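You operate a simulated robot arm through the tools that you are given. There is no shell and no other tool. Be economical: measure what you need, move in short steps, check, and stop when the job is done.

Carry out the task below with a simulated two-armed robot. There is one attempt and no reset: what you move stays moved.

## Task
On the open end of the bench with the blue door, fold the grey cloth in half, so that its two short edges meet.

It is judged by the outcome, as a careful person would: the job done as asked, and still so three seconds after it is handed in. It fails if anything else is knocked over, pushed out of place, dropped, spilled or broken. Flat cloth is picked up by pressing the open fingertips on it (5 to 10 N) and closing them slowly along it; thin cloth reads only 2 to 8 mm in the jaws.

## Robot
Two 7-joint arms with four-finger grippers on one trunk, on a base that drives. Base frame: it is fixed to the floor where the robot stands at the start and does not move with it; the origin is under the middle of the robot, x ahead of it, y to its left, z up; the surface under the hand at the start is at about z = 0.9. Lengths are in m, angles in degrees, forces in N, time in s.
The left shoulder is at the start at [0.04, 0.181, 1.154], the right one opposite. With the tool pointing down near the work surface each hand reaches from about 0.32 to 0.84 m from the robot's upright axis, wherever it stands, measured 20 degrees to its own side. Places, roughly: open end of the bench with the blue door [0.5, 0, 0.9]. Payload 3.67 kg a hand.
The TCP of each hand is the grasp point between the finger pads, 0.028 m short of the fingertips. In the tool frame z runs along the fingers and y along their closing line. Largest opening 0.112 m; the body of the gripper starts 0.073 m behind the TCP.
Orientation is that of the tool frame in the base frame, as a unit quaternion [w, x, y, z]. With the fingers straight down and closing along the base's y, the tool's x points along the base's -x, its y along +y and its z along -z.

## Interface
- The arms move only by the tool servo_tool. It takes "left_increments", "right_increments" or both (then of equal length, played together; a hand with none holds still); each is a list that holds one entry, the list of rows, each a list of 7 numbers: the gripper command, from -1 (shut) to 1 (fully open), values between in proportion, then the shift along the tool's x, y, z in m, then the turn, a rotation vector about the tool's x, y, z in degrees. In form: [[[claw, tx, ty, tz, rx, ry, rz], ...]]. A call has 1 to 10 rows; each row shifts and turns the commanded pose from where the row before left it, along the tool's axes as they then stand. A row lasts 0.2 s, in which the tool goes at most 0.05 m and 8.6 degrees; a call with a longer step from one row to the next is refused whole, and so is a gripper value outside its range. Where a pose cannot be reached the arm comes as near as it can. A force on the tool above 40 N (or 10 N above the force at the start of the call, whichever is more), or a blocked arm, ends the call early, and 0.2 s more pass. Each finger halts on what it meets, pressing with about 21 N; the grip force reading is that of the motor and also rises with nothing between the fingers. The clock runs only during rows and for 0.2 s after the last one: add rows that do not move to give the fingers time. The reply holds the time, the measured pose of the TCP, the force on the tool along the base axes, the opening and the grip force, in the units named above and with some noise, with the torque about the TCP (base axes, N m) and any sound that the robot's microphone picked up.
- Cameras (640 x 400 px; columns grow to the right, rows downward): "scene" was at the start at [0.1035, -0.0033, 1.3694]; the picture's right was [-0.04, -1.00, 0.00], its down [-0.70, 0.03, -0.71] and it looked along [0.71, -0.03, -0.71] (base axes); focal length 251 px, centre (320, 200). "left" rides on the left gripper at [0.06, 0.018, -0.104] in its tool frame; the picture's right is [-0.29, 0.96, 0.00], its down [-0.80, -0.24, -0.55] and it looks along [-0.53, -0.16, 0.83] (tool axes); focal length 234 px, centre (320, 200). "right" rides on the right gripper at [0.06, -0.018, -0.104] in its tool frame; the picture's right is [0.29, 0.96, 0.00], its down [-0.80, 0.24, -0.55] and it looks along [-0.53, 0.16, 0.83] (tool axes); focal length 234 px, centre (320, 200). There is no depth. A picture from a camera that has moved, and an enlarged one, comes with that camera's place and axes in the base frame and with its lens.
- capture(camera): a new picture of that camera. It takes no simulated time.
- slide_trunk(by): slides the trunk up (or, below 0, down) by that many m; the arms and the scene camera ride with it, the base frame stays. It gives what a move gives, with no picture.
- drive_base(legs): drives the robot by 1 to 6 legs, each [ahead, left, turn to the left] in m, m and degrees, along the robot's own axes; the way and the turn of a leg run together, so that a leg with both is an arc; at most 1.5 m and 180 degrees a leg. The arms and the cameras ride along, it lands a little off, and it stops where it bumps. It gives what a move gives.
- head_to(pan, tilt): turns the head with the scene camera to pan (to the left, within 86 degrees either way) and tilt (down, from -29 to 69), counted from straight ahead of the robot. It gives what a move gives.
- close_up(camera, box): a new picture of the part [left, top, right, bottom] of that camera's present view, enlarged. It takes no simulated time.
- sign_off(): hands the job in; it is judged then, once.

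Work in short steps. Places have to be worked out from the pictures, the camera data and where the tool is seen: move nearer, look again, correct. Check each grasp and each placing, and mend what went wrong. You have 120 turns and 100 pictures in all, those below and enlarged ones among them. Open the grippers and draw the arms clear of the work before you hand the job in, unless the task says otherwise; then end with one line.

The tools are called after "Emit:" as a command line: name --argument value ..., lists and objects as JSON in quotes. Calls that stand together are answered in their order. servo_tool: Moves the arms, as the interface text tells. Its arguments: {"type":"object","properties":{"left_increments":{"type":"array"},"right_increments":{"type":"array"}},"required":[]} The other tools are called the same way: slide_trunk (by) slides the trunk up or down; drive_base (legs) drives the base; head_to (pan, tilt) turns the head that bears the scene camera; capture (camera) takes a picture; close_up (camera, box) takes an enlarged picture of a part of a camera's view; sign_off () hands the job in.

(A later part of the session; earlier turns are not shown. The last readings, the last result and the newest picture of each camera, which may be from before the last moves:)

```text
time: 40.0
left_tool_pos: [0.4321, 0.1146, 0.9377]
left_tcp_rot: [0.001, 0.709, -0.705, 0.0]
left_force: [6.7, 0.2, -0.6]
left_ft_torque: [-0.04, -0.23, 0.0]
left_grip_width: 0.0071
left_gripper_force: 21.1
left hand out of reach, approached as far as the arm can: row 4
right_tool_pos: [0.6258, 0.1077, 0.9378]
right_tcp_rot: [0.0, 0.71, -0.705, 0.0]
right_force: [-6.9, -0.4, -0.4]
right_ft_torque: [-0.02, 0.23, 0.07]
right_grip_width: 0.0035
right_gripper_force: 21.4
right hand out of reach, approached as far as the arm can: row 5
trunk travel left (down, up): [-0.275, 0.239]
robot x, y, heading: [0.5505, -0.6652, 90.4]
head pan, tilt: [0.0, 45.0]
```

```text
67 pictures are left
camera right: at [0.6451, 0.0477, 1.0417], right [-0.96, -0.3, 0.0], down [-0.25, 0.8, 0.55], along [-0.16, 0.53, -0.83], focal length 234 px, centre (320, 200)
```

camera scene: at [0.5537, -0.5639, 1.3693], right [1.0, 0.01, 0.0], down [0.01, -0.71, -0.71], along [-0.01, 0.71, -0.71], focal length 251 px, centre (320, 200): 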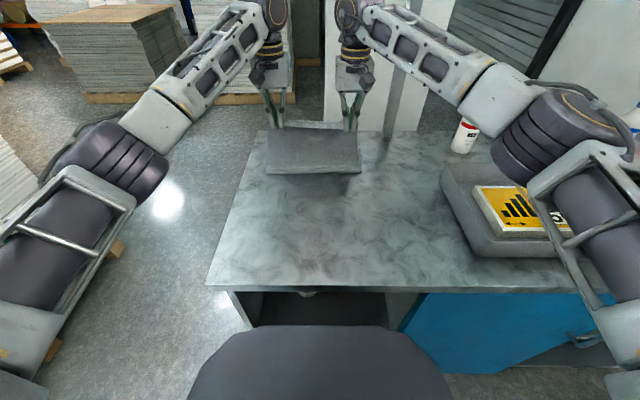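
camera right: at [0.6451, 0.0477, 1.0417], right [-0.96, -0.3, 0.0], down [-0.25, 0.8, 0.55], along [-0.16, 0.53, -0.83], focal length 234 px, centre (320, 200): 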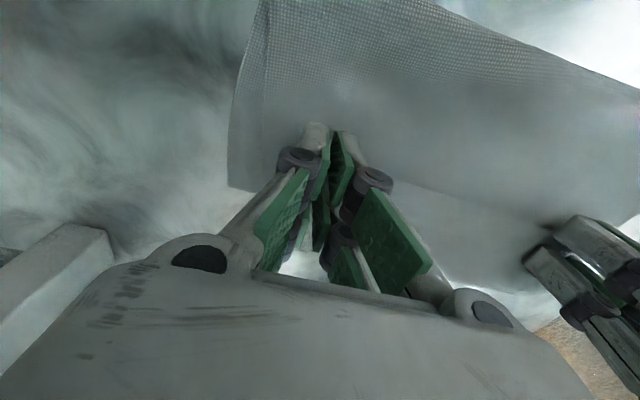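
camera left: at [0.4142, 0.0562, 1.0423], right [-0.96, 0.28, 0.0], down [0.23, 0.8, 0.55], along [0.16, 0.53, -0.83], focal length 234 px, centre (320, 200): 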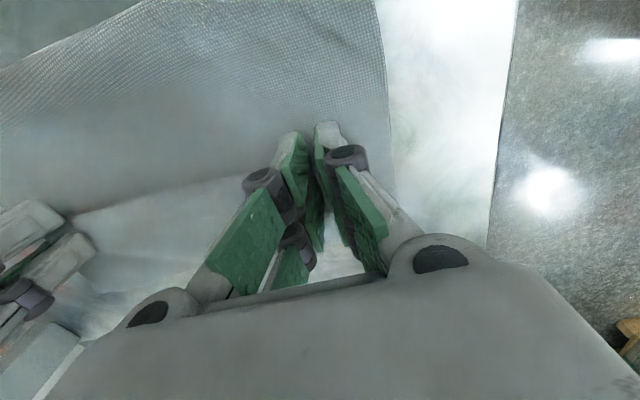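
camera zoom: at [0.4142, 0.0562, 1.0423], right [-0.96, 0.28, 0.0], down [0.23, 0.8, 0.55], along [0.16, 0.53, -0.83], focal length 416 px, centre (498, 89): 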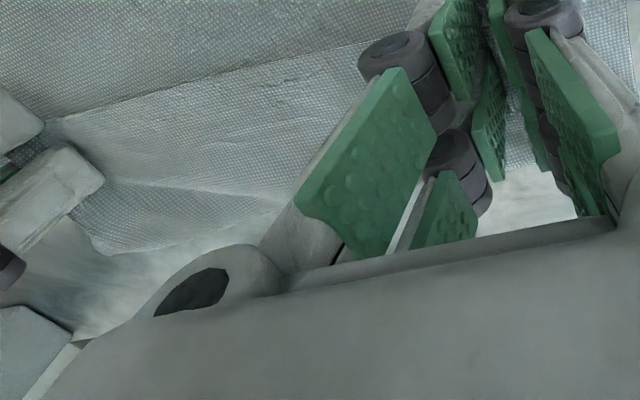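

Edges appear close together but overlapped flaps hide detail. I open slowly (flattening the pinches), lift away and back, and look.

Emit:
servo_tool --left_increments '[[[-0.9, 0, 0, 0, 0, 0, 0], [-0.75, 0, 0, 0, 0, 0, 0], [-0.6, 0, 0, 0, 0, 0, 0], [-0.45, 0, 0, 0, 0, 0, 0], [-0.3, 0, 0, 0, 0, 0, 0], [-0.3, 0, 0, -0.01, 0, 0, 0], [-0.3, 0, 0, -0.03, 0, 0, 0], [-0.3, 0.03, 0, -0.04, 0, 0, 0], [-0.3, 0.03, 0.02, -0.03, 0, 0, 0], [-0.3, 0.03, 0.02, -0.03, 0, 0, 0]]]' --right_increments '[[[-0.9, 0, 0, 0, 0, 0, 0], [-0.75, 0, 0, 0, 0, 0, 0], [-0.6, 0, 0, 0, 0, 0, 0], [-0.45, 0, 0, 0, 0, 0, 0], [-0.3, 0, 0, 0, 0, 0, 0], [-0.3, 0, 0, -0.01, 0, 0, 0], [-0.3, 0, 0, -0.03, 0, 0, 0], [-0.3, 0.03, 0, -0.04, 0, 0, 0], [-0.3, 0.03, -0.02, -0.03, 0, 0, 0], [-0.3, 0.03, -0.02, -0.03, 0, 0, 0]]]'

Emit:
close_up --camera "scene" --box '[240, 100, 400, 200]'

Emit:
capture --camera "left"

Emit:
capture --camera "right"

```text
time: 42.2
left_tool_pos: [0.4056, 0.0985, 1.0915]
left_tcp_rot: [0.001, 0.71, -0.704, 0.001]
left_force: [-0.1, -1.0, -0.1]
left_ft_torque: [0.04, 0.0, 0.01]
left_grip_width: 0.0393
left_gripper_force: 0.2
left hand out of reach, approached as far as the arm can: row 8, 9, 10
right_tool_pos: [0.6373, 0.095, 1.07]
right_tcp_rot: [0.0, 0.71, -0.704, 0.001]
right_force: [0.8, -0.8, 0.0]
right_ft_torque: [0.0, -0.03, 0.0]
right_grip_width: 0.039
right_gripper_force: 0.0
right hand out of reach, approached as far as the arm can: row 6, 8, 9, 10
trunk travel left (down, up): [-0.275, 0.239]
robot x, y, heading: [0.5545, -0.665, 90.3]
head pan, tilt: [0.0, 45.0]
```

```text
4.00 times, centred on (320, 150) of scene
camera zoom: at [0.553, -0.5643, 1.3693], right [1.0, 0.01, 0.0], down [0.01, -0.71, -0.71], along [0.0, 0.71, -0.71], focal length 1003 px, centre (320, 400)
```

zoom: 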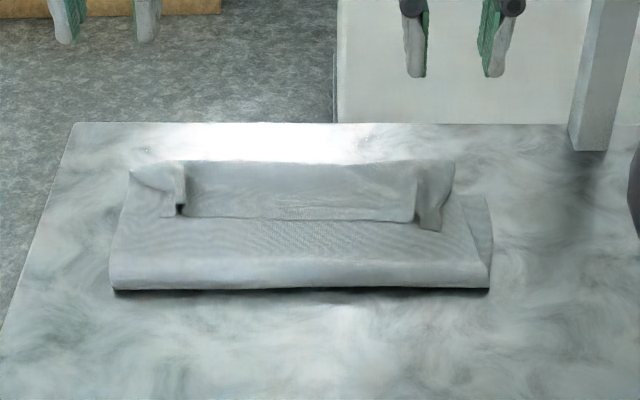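

```text
65 pictures are left
camera left: at [0.3861, 0.0405, 1.196], right [-0.96, 0.28, 0.0], down [0.23, 0.8, 0.55], along [0.16, 0.53, -0.83], focal length 234 px, centre (320, 200)
```

left: 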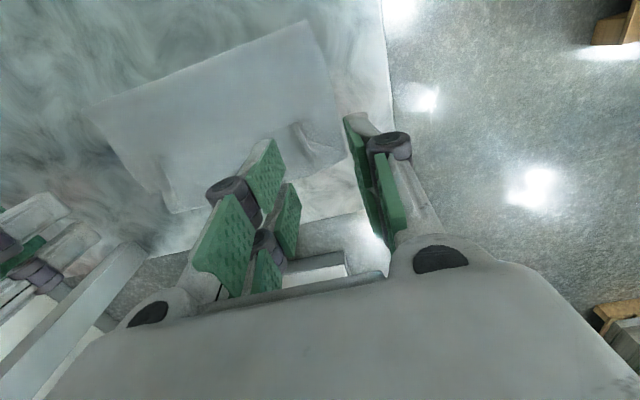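

```text
64 pictures are left
camera right: at [0.6571, 0.0347, 1.1739], right [-0.96, -0.3, 0.0], down [-0.25, 0.8, 0.55], along [-0.16, 0.53, -0.83], focal length 234 px, centre (320, 200)
```

right: 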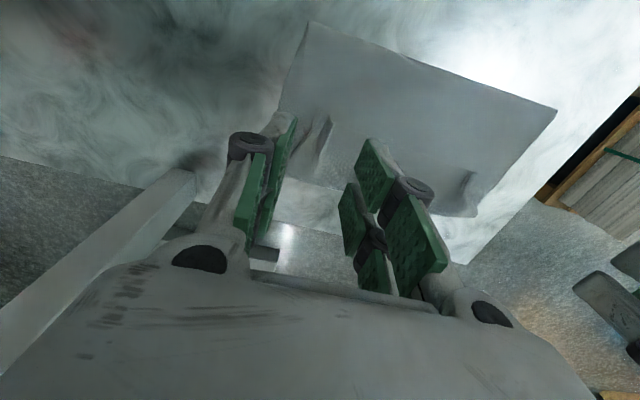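

The hands are still overhead; the top edge appears to overhang (y≈0.185 vs lower ≈0.15). I draw the hands back and apart for a clean view.

Emit:
servo_tool --left_increments '[[[-0.3, 0.045, 0, 0, 0, 0, 0], [-0.3, 0.045, 0, 0, 0, 0, 0], [-0.3, 0.045, 0, 0, 0, 0, 0], [-0.3, 0.045, 0.02, 0, 0, 0, 0], [-0.3, 0.045, 0.02, 0, 0, 0, 0], [-0.3, 0.045, 0.02, 0, 0, 0, 0], [-0.3, 0.045, 0.02, 0, 0, 0, 0], [-0.3, 0.02, 0, 0, 0, 0, 0]]]' --right_increments '[[[-0.3, 0.045, 0, 0, 0, 0, 0], [-0.3, 0.045, 0, 0, 0, 0, 0], [-0.3, 0.045, 0, 0, 0, 0, 0], [-0.3, 0.045, -0.02, 0, 0, 0, 0], [-0.3, 0.045, -0.02, 0, 0, 0, 0], [-0.3, 0.045, -0.02, 0, 0, 0, 0], [-0.3, 0.045, -0.02, 0, 0, 0, 0], [-0.3, 0.02, 0, 0, 0, 0, 0]]]'

Emit:
close_up --camera "scene" --box '[255, 125, 375, 200]'

Emit:
capture --camera "right"

```text
time: 44.0
left_tool_pos: [0.3675, 0.0899, 1.1496]
left_tcp_rot: [0.002, 0.71, -0.704, 0.001]
left_force: [0.1, 0.7, -0.2]
left_ft_torque: [0.03, 0.01, 0.06]
left_grip_width: 0.039
left_gripper_force: 0.0
left hand out of reach, approached as far as the arm can: row 1, 2, 3, 4, 5, 6, 7, 8
right_tool_pos: [0.6431, 0.0972, 1.076]
right_tcp_rot: [0.001, 0.71, -0.705, 0.0]
right_force: [-0.1, 0.0, 0.3]
right_ft_torque: [-0.02, -0.03, -0.04]
right_grip_width: 0.0393
right_gripper_force: 0.1
right hand out of reach, approached as far as the arm can: row 1, 2, 3, 4, 5, 6, 7, 8
trunk travel left (down, up): [-0.275, 0.239]
robot x, y, heading: [0.5544, -0.6641, 90.9]
head pan, tilt: [0.0, 45.0]
```

```text
5.33 times, centred on (315, 162) of scene
camera zoom: at [0.554, -0.5628, 1.3691], right [1.0, 0.01, 0.0], down [0.0, -0.71, -0.71], along [-0.01, 0.71, -0.71], focal length 1338 px, centre (347, 400)
```

zoom: 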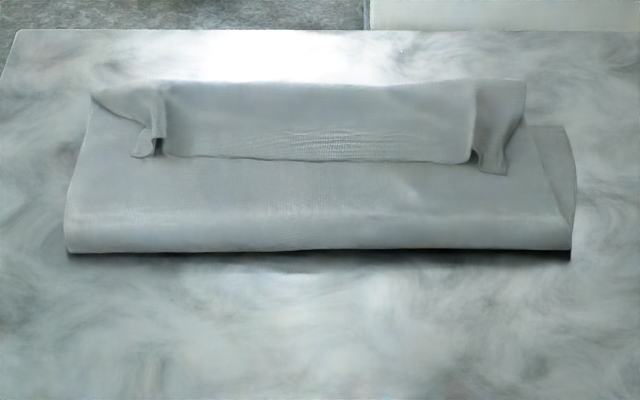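

```text
62 pictures are left
camera right: at [0.6624, 0.0359, 1.1788], right [-0.96, -0.3, 0.0], down [-0.25, 0.8, 0.55], along [-0.16, 0.53, -0.83], focal length 234 px, centre (320, 200)
```

right: 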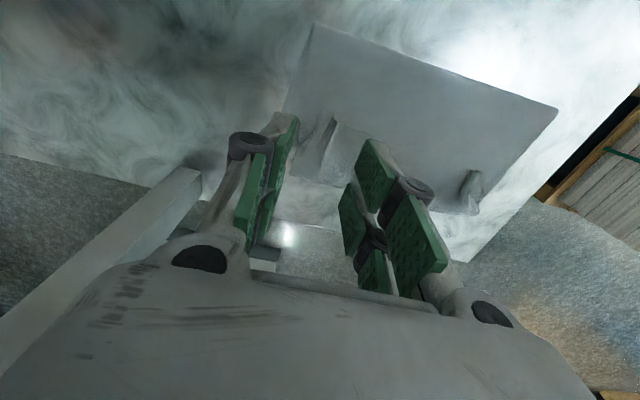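

The arms seem stuck at full stretch (singular). The top edge hovers at y≈0.177 versus lower ≈0.15, so it needs to come back ~3 cm later. First I try to unstick the arms with holding rows and a small tilt.

Emit:
servo_tool --left_increments '[[[-0.3, 0, 0, 0, 0, 5, 0], [-0.3, 0, 0, 0, 0, 5, 0], [-0.3, 0, 0, 0, 0, 0, 0]]]' --right_increments '[[[-0.3, 0, 0, 0, 0, 5, 0], [-0.3, 0, 0, 0, 0, 5, 0], [-0.3, 0, 0, 0, 0, 0, 0]]]'

```text
time: 44.8
left_tool_pos: [0.3591, 0.0629, 1.1473]
left_tcp_rot: [0.048, 0.708, -0.703, 0.047]
left_force: [0.1, 0.6, 0.3]
left_ft_torque: [0.01, 0.0, 0.0]
left_grip_width: 0.039
left_gripper_force: 0.1
left hand out of reach, approached as far as the arm can: row 1, 2
right_tool_pos: [0.6364, 0.0562, 1.0753]
right_tcp_rot: [0.061, 0.707, -0.702, 0.063]
right_force: [-0.9, 0.3, 0.0]
right_ft_torque: [0.01, -0.01, 0.0]
right_grip_width: 0.0392
right_gripper_force: 0.0
right hand out of reach, approached as far as the arm can: row 1, 2
trunk travel left (down, up): [-0.275, 0.239]
robot x, y, heading: [0.5531, -0.6632, 90.3]
head pan, tilt: [0.0, 45.0]
```

Unstuck. Now draw back.

Emit:
servo_tool --left_increments '[[[-0.3, 0.02, 0, 0, 0, 0, 0], [-0.3, 0.03, 0, 0, 0, 0, 0], [-0.3, 0.04, 0, 0, 0, -5, 0], [-0.3, 0.04, 0, 0, 0, -5, 0], [-0.3, 0.04, 0, 0, 0, 0, 0]]]' --right_increments '[[[-0.3, 0.02, 0, 0, 0, 0, 0], [-0.3, 0.03, 0, 0, 0, 0, 0], [-0.3, 0.04, 0, 0, 0, -5, 0], [-0.3, 0.04, 0, 0, 0, -5, 0], [-0.3, 0.04, 0, 0, 0, 0, 0]]]'

```text
time: 46.0
left_tool_pos: [0.3713, 0.0699, 1.2032]
left_tcp_rot: [0.0, 0.71, -0.704, 0.0]
left_force: [-0.3, 0.3, -0.7]
left_ft_torque: [0.04, -0.01, 0.01]
left_grip_width: 0.0392
left_gripper_force: 0.1
left hand out of reach, approached as far as the arm can: row 1, 2, 3, 4, 5
right_tool_pos: [0.6404, -0.114, 1.0959]
right_tcp_rot: [-0.001, 0.709, -0.705, -0.001]
right_force: [-0.3, -0.5, 0.3]
right_ft_torque: [0.03, -0.01, 0.04]
right_grip_width: 0.0392
right_gripper_force: 0.0
trunk travel left (down, up): [-0.275, 0.239]
robot x, y, heading: [0.5534, -0.6655, 90.2]
head pan, tilt: [0.0, 45.0]
```

Right is free; left needs more bending: tilt it and move down/back.

Emit:
servo_tool --left_increments '[[[-0.3, 0, 0, 0, 0, 8, 0], [-0.3, 0, 0, 0, 0, 8, 0], [-0.3, 0, 0, 0, 0, 8, 0], [-0.3, 0, 0, 0, 0, 0, 0], [-0.3, 0.02, 0, 0.01, 0, 0, 0], [-0.3, 0.03, 0, 0.01, 0, 0, 0]]]'

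```text
time: 47.4
left_tool_pos: [0.3719, 0.0706, 1.202]
left_tcp_rot: [0.001, 0.711, -0.704, 0.001]
left_force: [-0.3, 0.5, 0.1]
left_ft_torque: [0.01, 0.0, -0.02]
left_grip_width: 0.0394
left_gripper_force: 0.0
left hand out of reach, approached as far as the arm can: row 1, 2, 3, 5, 6
right_tool_pos: [0.6389, -0.1148, 1.0943]
right_tcp_rot: [0.0, 0.71, -0.705, 0.0]
right_force: [0.7, 1.1, 0.6]
right_ft_torque: [-0.02, -0.01, -0.01]
right_grip_width: 0.0391
right_gripper_force: 0.1
trunk travel left (down, up): [-0.275, 0.239]
robot x, y, heading: [0.5532, -0.6639, 90.4]
head pan, tilt: [0.0, 45.0]
```

Left refused even tilts; try pure downward and sideways motions.

Emit:
servo_tool --left_increments '[[[-0.3, 0, 0, 0.03, 0, 0, 0], [-0.3, 0, 0, 0.03, 0, 0, 0], [-0.3, 0, -0.02, 0.02, 0, 0, 0], [-0.3, 0, 0, 0, 0, 4, 0], [-0.3, 0, 0, 0, 0, 4, 0]]]'

```text
time: 48.6
left_tool_pos: [0.3854, 0.0753, 1.1303]
left_tcp_rot: [0.033, 0.708, -0.705, 0.033]
left_force: [0.5, -0.4, 0.4]
left_ft_torque: [0.04, 0.03, 0.02]
left_grip_width: 0.0391
left_gripper_force: 0.1
left hand out of reach, approached as far as the arm can: row 1, 2, 3, 4, 5
right_tool_pos: [0.6388, -0.1146, 1.0952]
right_tcp_rot: [0.001, 0.709, -0.705, 0.0]
right_force: [0.6, 0.1, 0.6]
right_ft_torque: [-0.02, 0.01, -0.01]
right_grip_width: 0.039
right_gripper_force: 0.0
trunk travel left (down, up): [-0.275, 0.239]
robot x, y, heading: [0.5573, -0.665, 90.1]
head pan, tilt: [0.0, 45.0]
```

Moving down works. Now tilt a bit more and back off in tiny steps.

Emit:
servo_tool --left_increments '[[[-0.3, 0, -0.01, 0.02, 0, 4, 0], [-0.3, 0, 0, 0, 0, 4, 0], [-0.3, 0, 0, 0, 0, 0, 0], [-0.3, 0.005, 0, 0.01, 0, 0, 0], [-0.3, 0.01, 0, 0.01, 0, 0, 0], [-0.3, 0.02, 0, 0, 0, 0, 0]]]'

```text
time: 50.0
left_tool_pos: [0.3958, 0.0205, 1.1077]
left_tcp_rot: [-0.075, -0.702, 0.704, -0.074]
left_force: [1.1, -0.9, 0.8]
left_ft_torque: [0.07, 0.05, -0.01]
left_grip_width: 0.0394
left_gripper_force: 0.0
left hand out of reach, approached as far as the arm can: row 1, 2
right_tool_pos: [0.6411, -0.1155, 1.0948]
right_tcp_rot: [-0.001, 0.709, -0.705, 0.0]
right_force: [0.0, -0.2, 0.8]
right_ft_torque: [-0.01, 0.04, -0.02]
right_grip_width: 0.0391
right_gripper_force: 0.1
trunk travel left (down, up): [-0.275, 0.239]
robot x, y, heading: [0.551, -0.6628, 89.8]
head pan, tilt: [0.0, 45.0]
```

Left is free now. I undo its tilt, drawing back to match the right hand.

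Emit:
servo_tool --left_increments '[[[-0.3, 0.02, 0, -0.005, 0, -4, 0], [-0.3, 0.03, 0, -0.005, 0, -4, 0], [-0.3, 0.035, 0, 0, 0, -4, 0], [-0.3, 0.035, 0, 0, 0, 0, 0], [-0.3, 0, 0, 0, 0, 0, 0]]]'

Emit:
capture --camera "left"

Emit:
capture --camera "right"

Emit:
close_up --camera "scene" --box '[255, 125, 375, 200]'

```text
time: 51.2
left_tool_pos: [0.3962, -0.0955, 1.1292]
left_tcp_rot: [-0.002, -0.706, 0.708, -0.002]
left_force: [-0.1, 0.6, -0.6]
left_ft_torque: [-0.01, 0.04, 0.02]
left_grip_width: 0.039
left_gripper_force: 0.0
right_tool_pos: [0.6394, -0.1119, 1.0943]
right_tcp_rot: [0.0, 0.709, -0.705, 0.0]
right_force: [0.5, 0.1, -0.3]
right_ft_torque: [0.0, 0.02, 0.02]
right_grip_width: 0.0394
right_gripper_force: 0.0
trunk travel left (down, up): [-0.275, 0.239]
robot x, y, heading: [0.549, -0.6613, 90.4]
head pan, tilt: [0.0, 45.0]
```

```text
61 pictures are left
camera left: at [0.3766, -0.1525, 1.2343], right [-0.96, 0.29, 0.0], down [0.24, 0.8, 0.55], along [0.16, 0.53, -0.84], focal length 234 px, centre (320, 200)
```

left: 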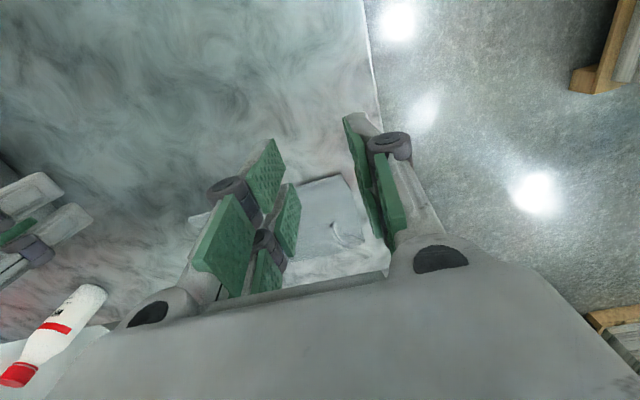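

```text
60 pictures are left
camera right: at [0.6586, -0.1738, 1.1975], right [-0.96, -0.29, 0.0], down [-0.25, 0.8, 0.55], along [-0.16, 0.53, -0.83], focal length 234 px, centre (320, 200)
```

right: 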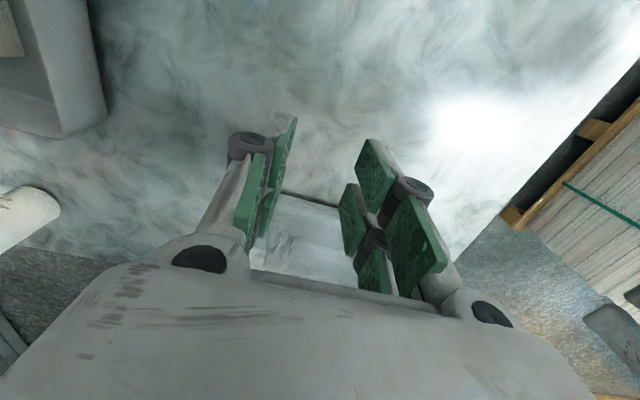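

```text
5.33 times, centred on (315, 162) of scene
camera zoom: at [0.5541, -0.562, 1.3691], right [1.0, 0.01, 0.0], down [0.0, -0.71, -0.71], along [-0.01, 0.71, -0.71], focal length 1338 px, centre (347, 400)
```

zoom: 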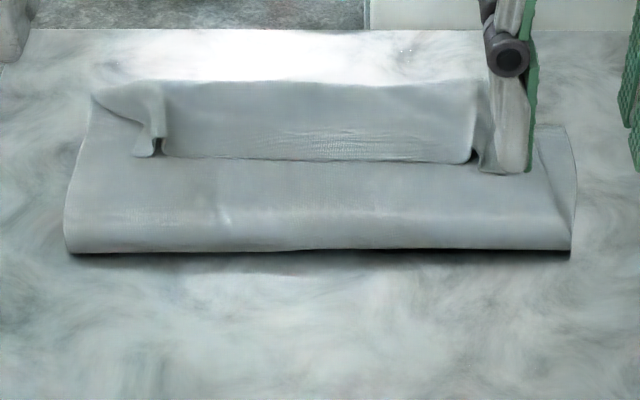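

Working out the lengths: the pinch lies ~6 cm from the free edge, my arc radius was too long, so the fold was dragged forward (to y≈0.02) and the excess became a hidden pleat under the far strip. I'll re-grip at the same pinches (tilting tips 10° forward for reach), lift, and lay again with radius ~0.125.

Emit:
servo_tool --left_increments '[[[-0.286, 0, 0, 0, 0, -5, 0], [-0.286, 0, 0, 0, 0, -5, 0], [-0.286, -0.0247, -0.0049, 0.0274, 0, 0, 0], [-0.286, -0.0247, -0.0049, 0.0274, 0, 0, 0], [-0.286, -0.0247, -0.0049, 0.0274, 0, 0, 0], [-0.286, -0.0247, -0.0049, 0.0274, 0, 0, 0], [-0.286, -0.0247, -0.0049, 0.0274, 0, 0, 0], [-0.286, -0.0247, -0.0049, 0.0274, 0, 0, 0], [-0.286, -0.0247, -0.0049, 0.0274, 0, 0, 0], [-0.286, 0, 0, 0, 0, 0, 0]]]' --right_increments '[[[-0.286, 0, 0, 0, 0, -5, 0], [-0.286, 0, 0, 0, 0, -5, 0], [-0.286, -0.0265, 0.0016, 0.0227, 0, 0, 0], [-0.286, -0.0265, 0.0016, 0.0227, 0, 0, 0], [-0.286, -0.0265, 0.0016, 0.0227, 0, 0, 0], [-0.286, -0.0265, 0.0016, 0.0227, 0, 0, 0], [-0.286, -0.0265, 0.0016, 0.0227, 0, 0, 0], [-0.286, -0.0265, 0.0016, 0.0227, 0, 0, 0], [-0.286, -0.0265, 0.0016, 0.0227, 0, 0, 0], [-0.286, 0, 0, 0, 0, 0, 0]]]'

Emit:
capture --camera "left"

Emit:
capture --camera "right"

Emit:
close_up --camera "scene" --box '[255, 125, 375, 200]'

```text
time: 53.4
left_tool_pos: [0.4288, 0.1072, 0.9702]
left_tcp_rot: [0.061, -0.703, 0.706, 0.06]
left_force: [0.2, -1.7, 0.6]
left_ft_torque: [0.02, 0.03, 0.01]
left_grip_width: 0.0398
left_gripper_force: 0.2
right_tool_pos: [0.6271, 0.0948, 0.9722]
right_tcp_rot: [-0.062, 0.707, -0.702, -0.062]
right_force: [-0.5, 0.1, 0.0]
right_ft_torque: [0.05, -0.01, 0.0]
right_grip_width: 0.04
right_gripper_force: 0.0
trunk travel left (down, up): [-0.275, 0.239]
robot x, y, heading: [0.551, -0.6663, 90.5]
head pan, tilt: [0.0, 45.0]
```

```text
58 pictures are left
camera left: at [0.41, 0.0315, 1.0627], right [-0.96, 0.29, 0.05], down [0.24, 0.69, 0.68], along [0.16, 0.66, -0.73], focal length 234 px, centre (320, 200)
```

left: 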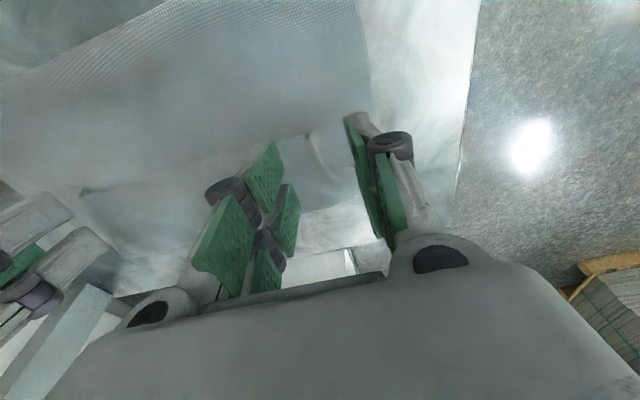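

```text
57 pictures are left
camera right: at [0.6459, 0.0168, 1.0635], right [-0.96, -0.29, -0.05], down [-0.25, 0.69, 0.69], along [-0.16, 0.67, -0.73], focal length 234 px, centre (320, 200)
```

right: 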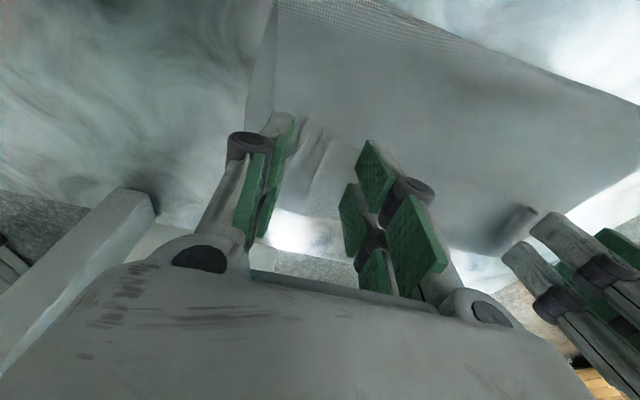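

```text
5.33 times, centred on (315, 162) of scene
camera zoom: at [0.5537, -0.5641, 1.3693], right [1.0, 0.01, 0.0], down [0.01, -0.71, -0.71], along [-0.01, 0.71, -0.71], focal length 1338 px, centre (347, 400)
```

zoom: 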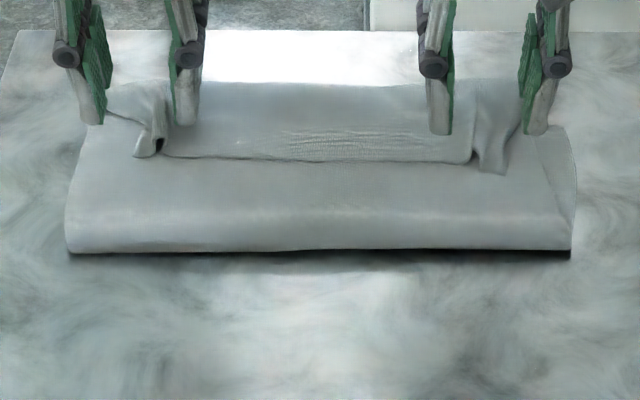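

Both pinch creases lie between the jaws. I lower along the tool axis to near contact.

Emit:
servo_tool --left_increments '[[[-0.286, 0, 0, 0.012, 0, 0, 0], [-0.286, 0, 0, 0.012, 0, 0, 0], [-0.286, 0, 0, 0.006, 0, 0, 0], [-0.286, 0, 0, 0.003, 0, 0, 0], [-0.286, 0, 0, 0, 0, 0, 0]]]' --right_increments '[[[-0.286, 0, 0, 0.012, 0, 0, 0], [-0.286, 0, 0, 0.012, 0, 0, 0], [-0.286, 0, 0, 0.006, 0, 0, 0], [-0.286, 0, 0, 0.003, 0, 0, 0], [-0.286, 0, 0, 0, 0, 0, 0]]]'

```text
time: 54.6
left_tool_pos: [0.4293, 0.1127, 0.9371]
left_tcp_rot: [0.06, -0.703, 0.706, 0.06]
left_force: [0.3, -0.7, 0.3]
left_ft_torque: [-0.02, 0.01, -0.01]
left_grip_width: 0.0401
left_gripper_force: 0.1
right_tool_pos: [0.6245, 0.1023, 0.9375]
right_tcp_rot: [-0.062, 0.707, -0.702, -0.062]
right_force: [-0.4, 0.0, 0.7]
right_ft_torque: [0.02, 0.0, -0.03]
right_grip_width: 0.0399
right_gripper_force: 0.0
trunk travel left (down, up): [-0.275, 0.239]
robot x, y, heading: [0.5552, -0.6602, 90.2]
head pan, tilt: [0.0, 45.0]
```

No contact yet at tip z≈0.91; the standing creases should be caught here without taking the lower layer. Lower 2 mm more and close slowly.

Emit:
servo_tool --left_increments '[[[-0.286, 0, 0, 0.002, 0, 0, 0], [-0.4, 0, 0, 0, 0, 0, 0], [-0.5, 0, 0, 0, 0, 0, 0], [-0.6, 0, 0, 0, 0, 0, 0], [-0.7, 0, 0, 0, 0, 0, 0], [-0.8, 0, 0, 0, 0, 0, 0], [-0.9, 0, 0, 0, 0, 0, 0], [-1, 0, 0, 0, 0, 0, 0], [-1, 0, 0, 0, 0, 0, 0]]]' --right_increments '[[[-0.286, 0, 0, 0.002, 0, 0, 0], [-0.4, 0, 0, 0, 0, 0, 0], [-0.5, 0, 0, 0, 0, 0, 0], [-0.6, 0, 0, 0, 0, 0, 0], [-0.7, 0, 0, 0, 0, 0, 0], [-0.8, 0, 0, 0, 0, 0, 0], [-0.9, 0, 0, 0, 0, 0, 0], [-1, 0, 0, 0, 0, 0, 0], [-1, 0, 0, 0, 0, 0, 0]]]'

Emit:
close_up --camera "scene" --box '[255, 125, 375, 200]'

```text
time: 56.6
left_tool_pos: [0.4299, 0.1126, 0.9348]
left_tcp_rot: [0.06, -0.703, 0.706, 0.059]
left_force: [2.7, 0.2, -0.3]
left_ft_torque: [-0.01, -0.05, 0.0]
left_grip_width: 0.0029
left_gripper_force: 22.3
right_tool_pos: [0.625, 0.104, 0.9358]
right_tcp_rot: [-0.061, 0.707, -0.702, -0.062]
right_force: [-2.9, 0.3, 0.2]
right_ft_torque: [0.01, 0.1, 0.01]
right_grip_width: 0.0024
right_gripper_force: 21.3
trunk travel left (down, up): [-0.275, 0.239]
robot x, y, heading: [0.5504, -0.6639, 90.4]
head pan, tilt: [0.0, 45.0]
```

```text
5.33 times, centred on (315, 162) of scene
camera zoom: at [0.5537, -0.5628, 1.3692], right [1.0, 0.01, 0.0], down [0.01, -0.71, -0.71], along [-0.01, 0.71, -0.71], focal length 1338 px, centre (347, 400)
```

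zoom: 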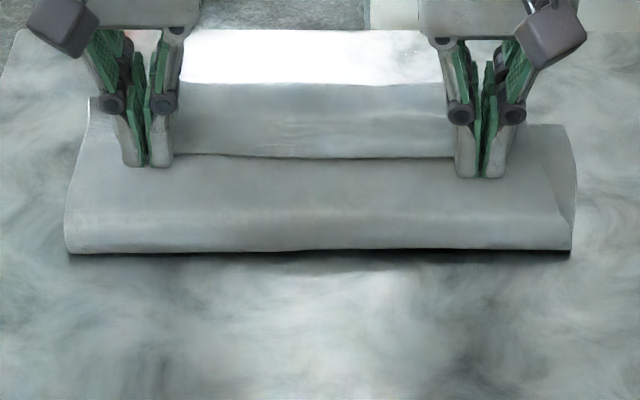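

Both hold (3 mm and 2.4 mm). I lift and carry the edge back toward the fold, untilting, to pull out the pleat.

Emit:
servo_tool --left_increments '[[[-1, 0.008, 0, -0.02, 0, 2.5, 0], [-1, 0.01, 0, -0.02, 0, 2.5, 0], [-1, 0.01, 0, -0.02, 0, 2.5, 0], [-1, 0.01, 0, -0.02, 0, 2.5, 0], [-1, 0.024, 0, -0.009, 0, 0, 0], [-1, 0.024, 0, -0.009, 0, 0, 0], [-1, 0.024, 0, -0.009, 0, 0, 0], [-1, 0.024, 0, -0.009, 0, 0, 0], [-1, 0, 0, 0, 0, 0, 0]]]' --right_increments '[[[-1, 0.008, 0, -0.02, 0, 2.5, 0], [-1, 0.01, 0, -0.02, 0, 2.5, 0], [-1, 0.01, 0, -0.02, 0, 2.5, 0], [-1, 0.01, 0, -0.02, 0, 2.5, 0], [-1, 0.024, 0, -0.009, 0, 0, 0], [-1, 0.024, 0, -0.009, 0, 0, 0], [-1, 0.024, 0, -0.009, 0, 0, 0], [-1, 0.024, 0, -0.009, 0, 0, 0], [-1, 0, 0, 0, 0, 0, 0]]]'

Emit:
close_up --camera "scene" --box '[240, 100, 400, 200]'

Emit:
capture --camera "left"

Emit:
capture --camera "right"

```text
time: 58.6
left_tool_pos: [0.4293, -0.0294, 1.0477]
left_tcp_rot: [-0.002, -0.706, 0.708, -0.002]
left_force: [3.5, -0.2, -0.4]
left_ft_torque: [-0.03, -0.14, -0.01]
left_grip_width: 0.0031
left_gripper_force: 22.3
right_tool_pos: [0.6256, -0.0379, 1.0458]
right_tcp_rot: [0.0, 0.709, -0.705, 0.0]
right_force: [-4.1, 0.1, -0.6]
right_ft_torque: [-0.01, 0.07, 0.0]
right_grip_width: 0.0024
right_gripper_force: 20.8
trunk travel left (down, up): [-0.275, 0.239]
robot x, y, heading: [0.5518, -0.6648, 90.4]
head pan, tilt: [0.0, 45.0]
```

```text
4.00 times, centred on (320, 150) of scene
camera zoom: at [0.5539, -0.5617, 1.369], right [1.0, 0.01, 0.0], down [0.01, -0.71, -0.71], along [-0.01, 0.71, -0.71], focal length 1003 px, centre (320, 400)
```

zoom: 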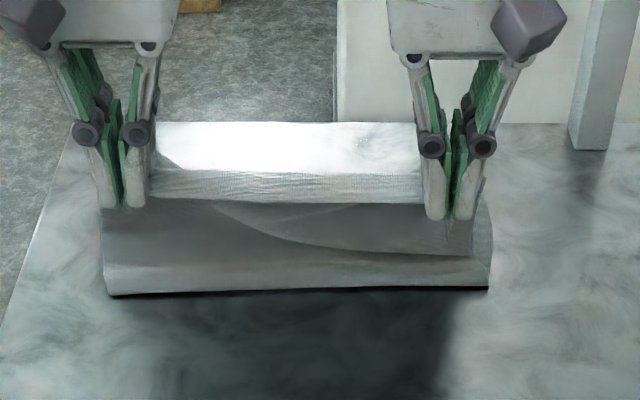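

```text
53 pictures are left
camera left: at [0.4111, -0.0864, 1.1519], right [-0.96, 0.29, 0.0], down [0.24, 0.8, 0.55], along [0.16, 0.53, -0.84], focal length 234 px, centre (320, 200)
```

left: 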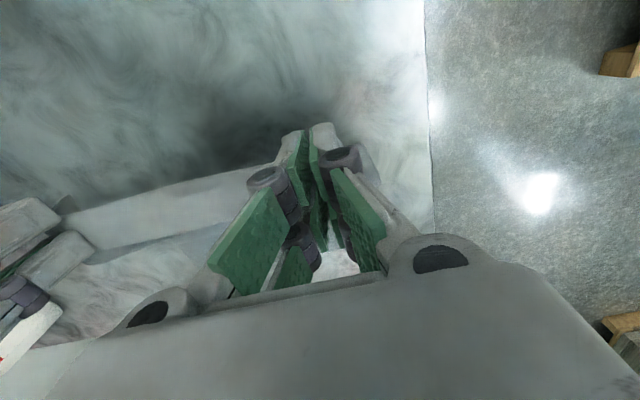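

```text
52 pictures are left
camera right: at [0.6445, -0.0991, 1.1498], right [-0.96, -0.29, 0.0], down [-0.25, 0.8, 0.55], along [-0.16, 0.53, -0.83], focal length 234 px, centre (320, 200)
```

right: 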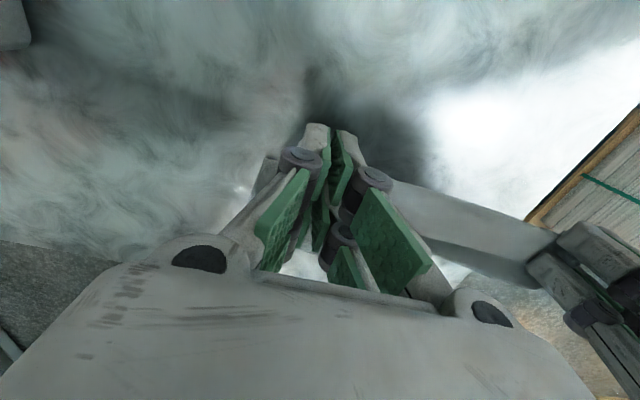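

There's a curved edge line on the robot side under the grips; I zoom to understand which sheet it is.

Emit:
close_up --camera "scene" --box '[260, 130, 370, 180]'

Emit:
close_up --camera "left" --box '[20, 130, 400, 340]'

```text
5.82 times, centred on (315, 155) of scene
camera zoom: at [0.5539, -0.5617, 1.369], right [1.0, 0.01, 0.0], down [0.01, -0.71, -0.71], along [-0.01, 0.71, -0.71], focal length 1460 px, centre (349, 462)
```

zoom: 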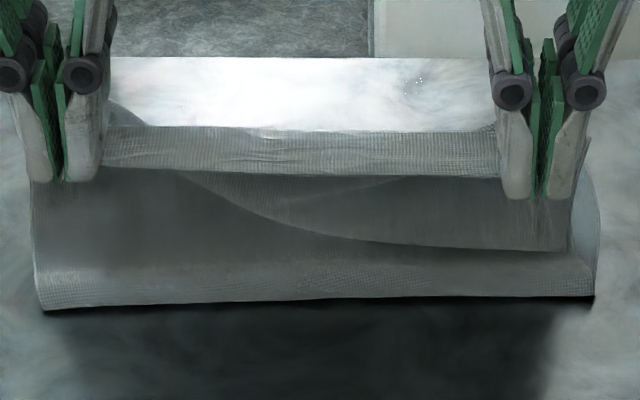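

```text
1.68 times, centred on (210, 235) of left
camera zoom: at [0.4111, -0.0864, 1.1519], right [-0.96, 0.29, 0.0], down [0.24, 0.8, 0.55], along [0.16, 0.53, -0.84], focal length 394 px, centre (505, 141)
```

zoom: 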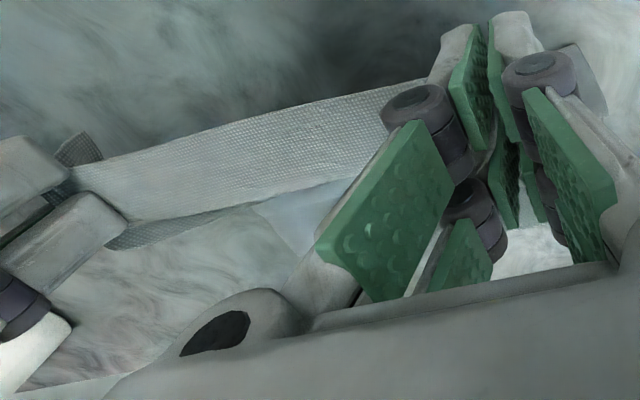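

I now read it as one slack sheet sagging between grips and a stiff fold roll left at y≈0.015. I pull the grips back toward me to unroll that fold and re-lay the lower layer, then look.

Emit:
servo_tool --left_increments '[[[-1, 0.022, 0, 0.005, 0, 0, 0], [-1, 0.022, 0, 0.005, 0, 0, 0], [-1, 0.022, 0, 0.005, 0, 0, 0], [-1, 0.022, 0, 0.005, 0, 0, 0], [-1, 0.022, 0, 0.005, 0, 0, 0], [-1, 0.01, 0, 0, 0, 0, 0], [-1, 0, 0, 0, 0, 0, 0]]]' --right_increments '[[[-1, 0.022, 0, 0.005, 0, 0, 0], [-1, 0.022, 0, 0.005, 0, 0, 0], [-1, 0.022, 0, 0.005, 0, 0, 0], [-1, 0.022, 0, 0.005, 0, 0, 0], [-1, 0.022, 0, 0.005, 0, 0, 0], [-1, 0.01, 0, 0, 0, 0, 0], [-1, 0, 0, 0, 0, 0, 0]]]'

Emit:
close_up --camera "scene" --box '[220, 110, 412, 230]'

```text
time: 60.2
left_tool_pos: [0.4281, -0.151, 1.0222]
left_tcp_rot: [-0.002, -0.705, 0.709, -0.002]
left_force: [10.3, 0.6, 0.4]
left_ft_torque: [0.01, -0.23, 0.02]
left_grip_width: 0.0026
left_gripper_force: 20.6
right_tool_pos: [0.6269, -0.1596, 1.0223]
right_tcp_rot: [0.0, 0.71, -0.704, 0.0]
right_force: [-9.5, -0.4, -0.2]
right_ft_torque: [0.02, 0.24, 0.11]
right_grip_width: 0.0024
right_gripper_force: 21.2
trunk travel left (down, up): [-0.275, 0.239]
robot x, y, heading: [0.5537, -0.662, 90.4]
head pan, tilt: [0.0, 45.0]
```

```text
3.33 times, centred on (316, 170) of scene
camera zoom: at [0.5537, -0.5625, 1.3691], right [1.0, 0.01, 0.0], down [0.01, -0.71, -0.71], along [-0.01, 0.71, -0.71], focal length 836 px, centre (333, 300)
```

zoom: 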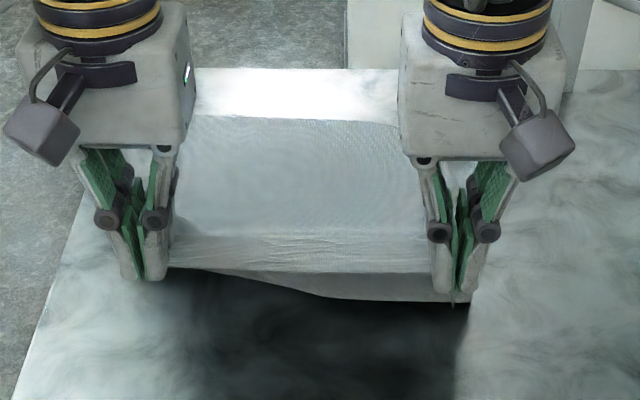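

Now it's clear: the cloth is unfolded again, margins hang only ~1 cm (left) and ~2 cm (right), far edge at y≈0.173 (left) to 0.15 (right), slightly skewed. Since far reach is limiting, I'll lay the near edge down and slide the whole cloth ~5 cm toward me, straightening it.

Emit:
servo_tool --left_increments '[[[-1, 0.016, 0, 0.017, 0, 0, 0], [-1, 0.016, 0, 0.017, 0, 0, 0], [-1, 0.016, 0, 0.017, 0, 0, 0], [-1, 0.016, 0, 0.017, 0, 0, 0], [-1, 0.016, 0, 0.017, 0, 0, 0], [-1, 0.0068, 0, 0, 0, 0, 0], [-1, 0.0068, 0, 0, 0, 0, 0], [-1, 0.0068, 0, 0, 0, 0, 0], [-1, 0.0068, 0, 0, 0, 0, 0], [-1, 0.0068, 0, 0, 0, 0, 0]]]' --right_increments '[[[-1, 0.0125, 0.001, 0.017, 0, 0, 0], [-1, 0.0125, 0.001, 0.017, 0, 0, 0], [-1, 0.0125, 0.001, 0.017, 0, 0, 0], [-1, 0.0125, 0.001, 0.017, 0, 0, 0], [-1, 0.0125, 0.001, 0.017, 0, 0, 0], [-1, 0.0058, 0, 0, 0, 0, 0], [-1, 0.0058, 0, 0, 0, 0, 0], [-1, 0.0058, 0, 0, 0, 0, 0], [-1, 0.0058, 0, 0, 0, 0, 0], [-1, 0.0058, 0, 0, 0, 0, 0]]]'

Emit:
close_up --camera "scene" --box '[220, 110, 428, 240]'

```text
time: 62.4
left_tool_pos: [0.4267, -0.2635, 0.9379]
left_tcp_rot: [-0.002, -0.706, 0.708, -0.002]
left_force: [7.3, 0.7, 0.0]
left_ft_torque: [0.06, -0.18, 0.04]
left_grip_width: 0.0025
left_gripper_force: 21.7
right_tool_pos: [0.6242, -0.2522, 0.9372]
right_tcp_rot: [-0.001, 0.71, -0.704, -0.001]
right_force: [-6.5, -0.3, 1.0]
right_ft_torque: [-0.03, 0.19, 0.01]
right_grip_width: 0.0021
right_gripper_force: 20.7
trunk travel left (down, up): [-0.275, 0.239]
robot x, y, heading: [0.5558, -0.6673, 90.2]
head pan, tilt: [0.0, 45.0]
```

```text
3.08 times, centred on (324, 175) of scene
camera zoom: at [0.5537, -0.5633, 1.3692], right [1.0, 0.01, 0.0], down [0.01, -0.71, -0.71], along [-0.01, 0.71, -0.71], focal length 772 px, centre (308, 277)
```

zoom: 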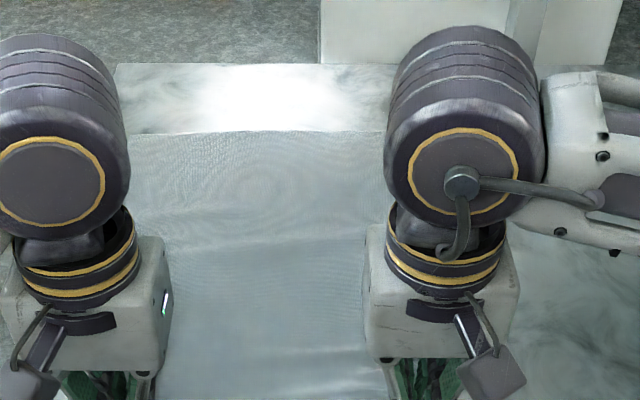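

The whole cloth slid: far edge now straight at y≈0.122. Check the near edge and grips from the full picture.

Emit:
close_up --camera "scene" --box '[210, 160, 434, 300]'

Emit:
capture --camera "left"

Emit:
capture --camera "right"

```text
2.86 times, centred on (322, 230) of scene
camera zoom: at [0.5537, -0.5633, 1.3692], right [1.0, 0.01, 0.0], down [0.01, -0.71, -0.71], along [-0.01, 0.71, -0.71], focal length 717 px, centre (314, 114)
```

zoom: 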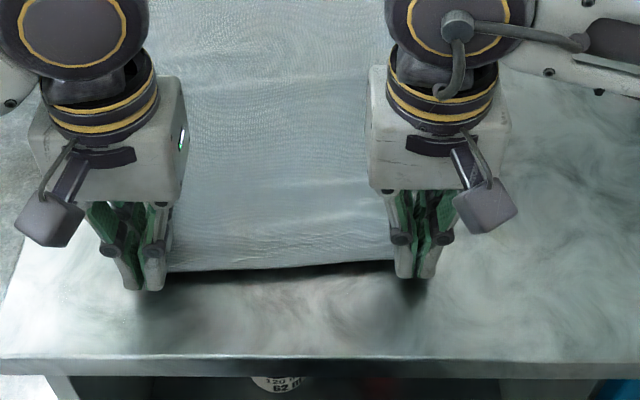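

```text
46 pictures are left
camera left: at [0.4086, -0.3216, 1.0429], right [-0.96, 0.29, 0.0], down [0.24, 0.8, 0.55], along [0.16, 0.53, -0.83], focal length 234 px, centre (320, 200)
```

left: 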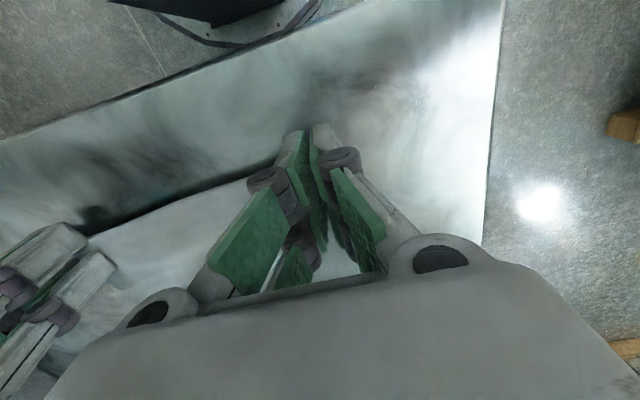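

```text
45 pictures are left
camera right: at [0.643, -0.3119, 1.0402], right [-0.96, -0.3, 0.0], down [-0.25, 0.79, 0.55], along [-0.16, 0.53, -0.83], focal length 234 px, centre (320, 200)
```

right: 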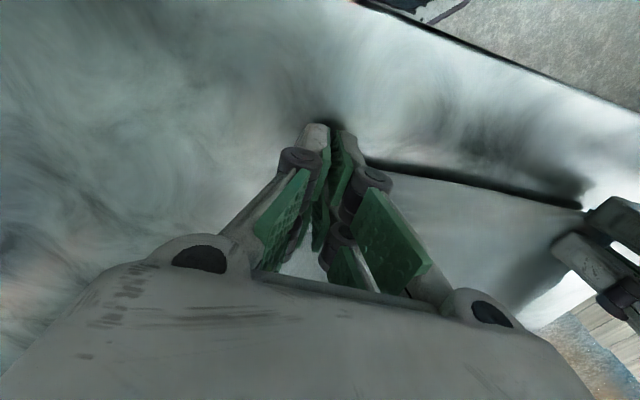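

Everything now fits: pinches are ~1 cm (left) / ~2 cm (right) from the free edge, and last time the hands simply stopped short of the far edge. With the far edge now at y≈0.122 the grips must land at ≈0.112 / 0.104, which is reachable with a tilt. Start the arc again.

Emit:
servo_tool --left_increments '[[[-1, -0.01, 0, -0.025, 0, 0, 0], [-1, -0.013, 0, -0.025, 0, 0, 0], [-1, -0.015, 0, -0.022, 0, 0, 0], [-1, -0.015, 0, -0.023, 0, 0, 0], [-1, -0.022, 0, -0.018, 0, 0, 0], [-1, -0.023, 0, -0.017, 0, 0, 0], [-1, -0.028, 0, -0.011, 0, 0, 0], [-1, -0.027, 0, -0.009, 0, 0, 0], [-1, -0.03, 0, -0.001, 0, 0, 0], [-1, -0.03, 0, -0.001, 0, 0, 0]]]' --right_increments '[[[-1, -0.0095, 0.0005, -0.025, 0, 0, 0], [-1, -0.0123, 0.0005, -0.025, 0, 0, 0], [-1, -0.0143, 0.0005, -0.022, 0, 0, 0], [-1, -0.0143, 0.0005, -0.023, 0, 0, 0], [-1, -0.021, 0.0005, -0.018, 0, 0, 0], [-1, -0.0219, 0.0005, -0.017, 0, 0, 0], [-1, -0.0266, 0, -0.011, 0, 0, 0], [-1, -0.0257, 0, -0.009, 0, 0, 0], [-1, -0.0285, 0, -0.001, 0, 0, 0], [-1, -0.0285, 0, -0.001, 0, 0, 0]]]'

Emit:
close_up --camera "scene" --box '[220, 90, 428, 220]'

```text
time: 64.6
left_tool_pos: [0.4279, -0.0493, 1.087]
left_tcp_rot: [-0.002, -0.706, 0.708, -0.002]
left_force: [0.0, -0.4, 0.1]
left_ft_torque: [-0.02, -0.02, 0.03]
left_grip_width: 0.0023
left_gripper_force: 19.0
right_tool_pos: [0.6189, -0.0478, 1.0884]
right_tcp_rot: [0.0, 0.71, -0.704, 0.0]
right_force: [0.3, 0.9, 0.2]
right_ft_torque: [-0.02, 0.0, 0.03]
right_grip_width: 0.0024
right_gripper_force: 21.0
trunk travel left (down, up): [-0.275, 0.239]
robot x, y, heading: [0.5516, -0.6664, 90.5]
head pan, tilt: [0.0, 45.0]
```

```text
3.08 times, centred on (324, 155) of scene
camera zoom: at [0.5538, -0.5613, 1.369], right [1.0, 0.01, 0.0], down [0.01, -0.71, -0.71], along [-0.01, 0.71, -0.71], focal length 772 px, centre (308, 338)
```

zoom: 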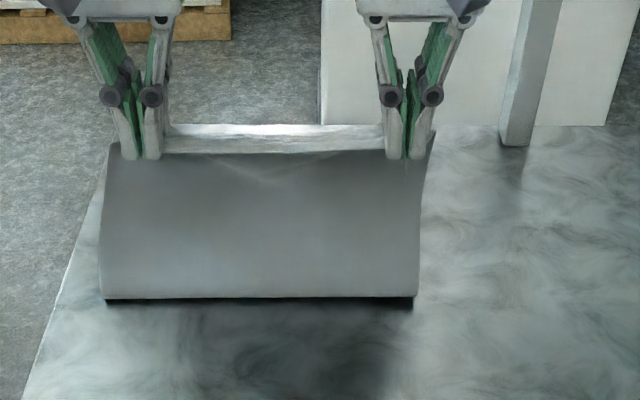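

Fold bottom at y≈-0.04 and the sheet hangs clean. I tilt the fingertips 15° forward and continue the arc forward and down.

Emit:
servo_tool --left_increments '[[[-1, 0, 0, 0, 0, -5, 0], [-1, 0, 0, 0, 0, -5, 0], [-1, 0, 0, 0, 0, -5, 0], [-1, -0.0229, 0, 0.0113, 0, 0, 0], [-1, -0.0214, 0, 0.013, 0, 0, 0], [-1, -0.0143, 0, 0.0163, 0, 0, 0], [-1, -0.0128, 0, 0.0179, 0, 0, 0], [-1, -0.0106, 0, 0.0184, 0, 0, 0], [-1, -0.0106, 0, 0.0184, 0, 0, 0], [-1, -0.0072, 0, 0.0195, 0, 0, 0]]]' --right_increments '[[[-1, 0, 0, 0, 0, -5, 0], [-1, 0, 0, 0, 0, -5, 0], [-1, 0, 0, 0, 0, -5, 0], [-1, -0.0229, 0, 0.0113, 0, 0, 0], [-1, -0.0214, 0, 0.013, 0, 0, 0], [-1, -0.0143, 0, 0.0163, 0, 0, 0], [-1, -0.0128, 0, 0.0179, 0, 0, 0], [-1, -0.0106, 0, 0.0184, 0, 0, 0], [-1, -0.0106, 0, 0.0184, 0, 0, 0], [-1, -0.0072, 0, 0.0195, 0, 0, 0]]]'

Emit:
close_up --camera "scene" --box '[220, 90, 428, 220]'

```text
time: 66.8
left_tool_pos: [0.4303, 0.0764, 1.002]
left_tcp_rot: [0.09, -0.7, 0.703, 0.091]
left_force: [0.9, 0.3, -0.4]
left_ft_torque: [-0.03, 0.01, -0.01]
left_grip_width: 0.0028
left_gripper_force: 20.9
right_tool_pos: [0.6191, 0.0813, 1.0035]
right_tcp_rot: [-0.091, 0.703, -0.699, -0.091]
right_force: [-0.5, -0.1, -0.7]
right_ft_torque: [-0.04, -0.02, 0.0]
right_grip_width: 0.0025
right_gripper_force: 22.1
trunk travel left (down, up): [-0.275, 0.239]
robot x, y, heading: [0.5547, -0.6638, 90.3]
head pan, tilt: [0.0, 45.0]
```

```text
3.08 times, centred on (324, 155) of scene
camera zoom: at [0.5537, -0.5617, 1.369], right [1.0, 0.01, 0.0], down [0.01, -0.71, -0.71], along [-0.01, 0.71, -0.71], focal length 772 px, centre (308, 338)
```

zoom: 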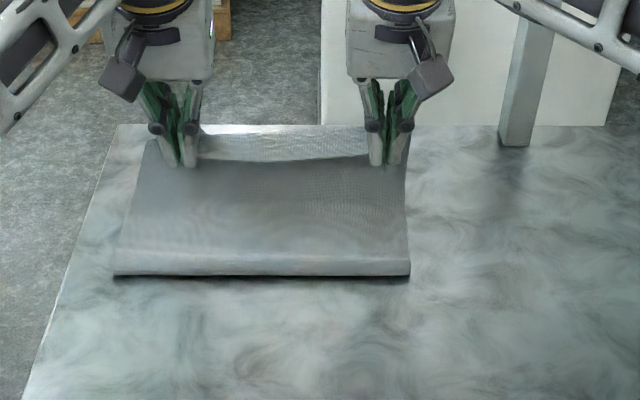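

I check the forward strip from the hand cameras before lowering, to know whether it is free margin.

Emit:
capture --camera "left"

Emit:
capture --camera "right"

Emit:
close_up --camera "scene" --box '[260, 120, 360, 165]'

```text
42 pictures are left
camera left: at [0.4107, -0.0064, 1.0876], right [-0.96, 0.28, 0.07], down [0.24, 0.63, 0.74], along [0.16, 0.72, -0.67], focal length 234 px, centre (320, 200)
```

left: 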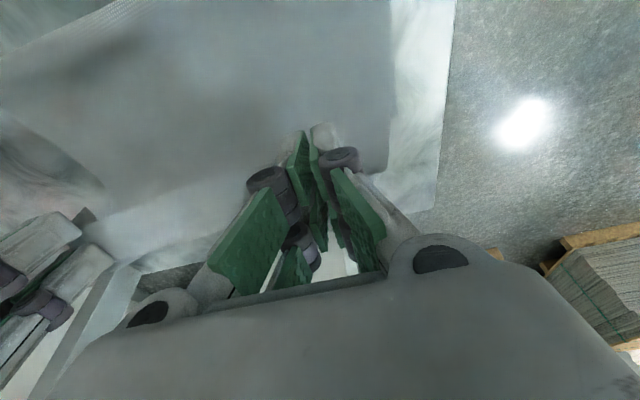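

```text
41 pictures are left
camera right: at [0.6386, -0.0063, 1.0879], right [-0.96, -0.29, -0.07], down [-0.24, 0.63, 0.74], along [-0.16, 0.73, -0.67], focal length 234 px, centre (320, 200)
```

right: 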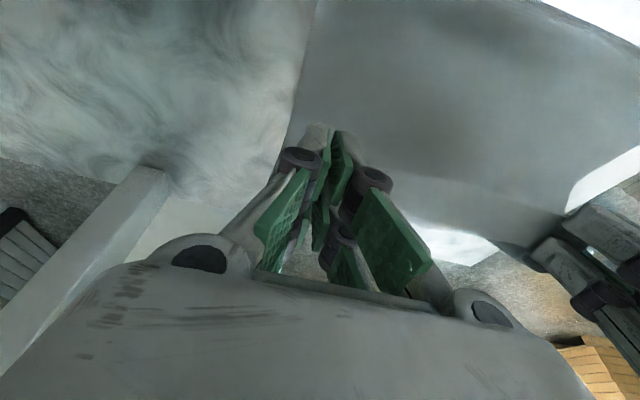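

```text
6.40 times, centred on (310, 142) of scene
camera zoom: at [0.5537, -0.5617, 1.369], right [1.0, 0.01, 0.0], down [0.01, -0.71, -0.71], along [-0.01, 0.71, -0.71], focal length 1605 px, centre (384, 568)
```

zoom: 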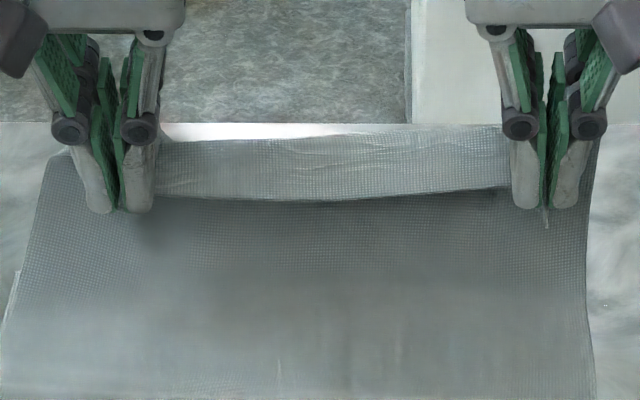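

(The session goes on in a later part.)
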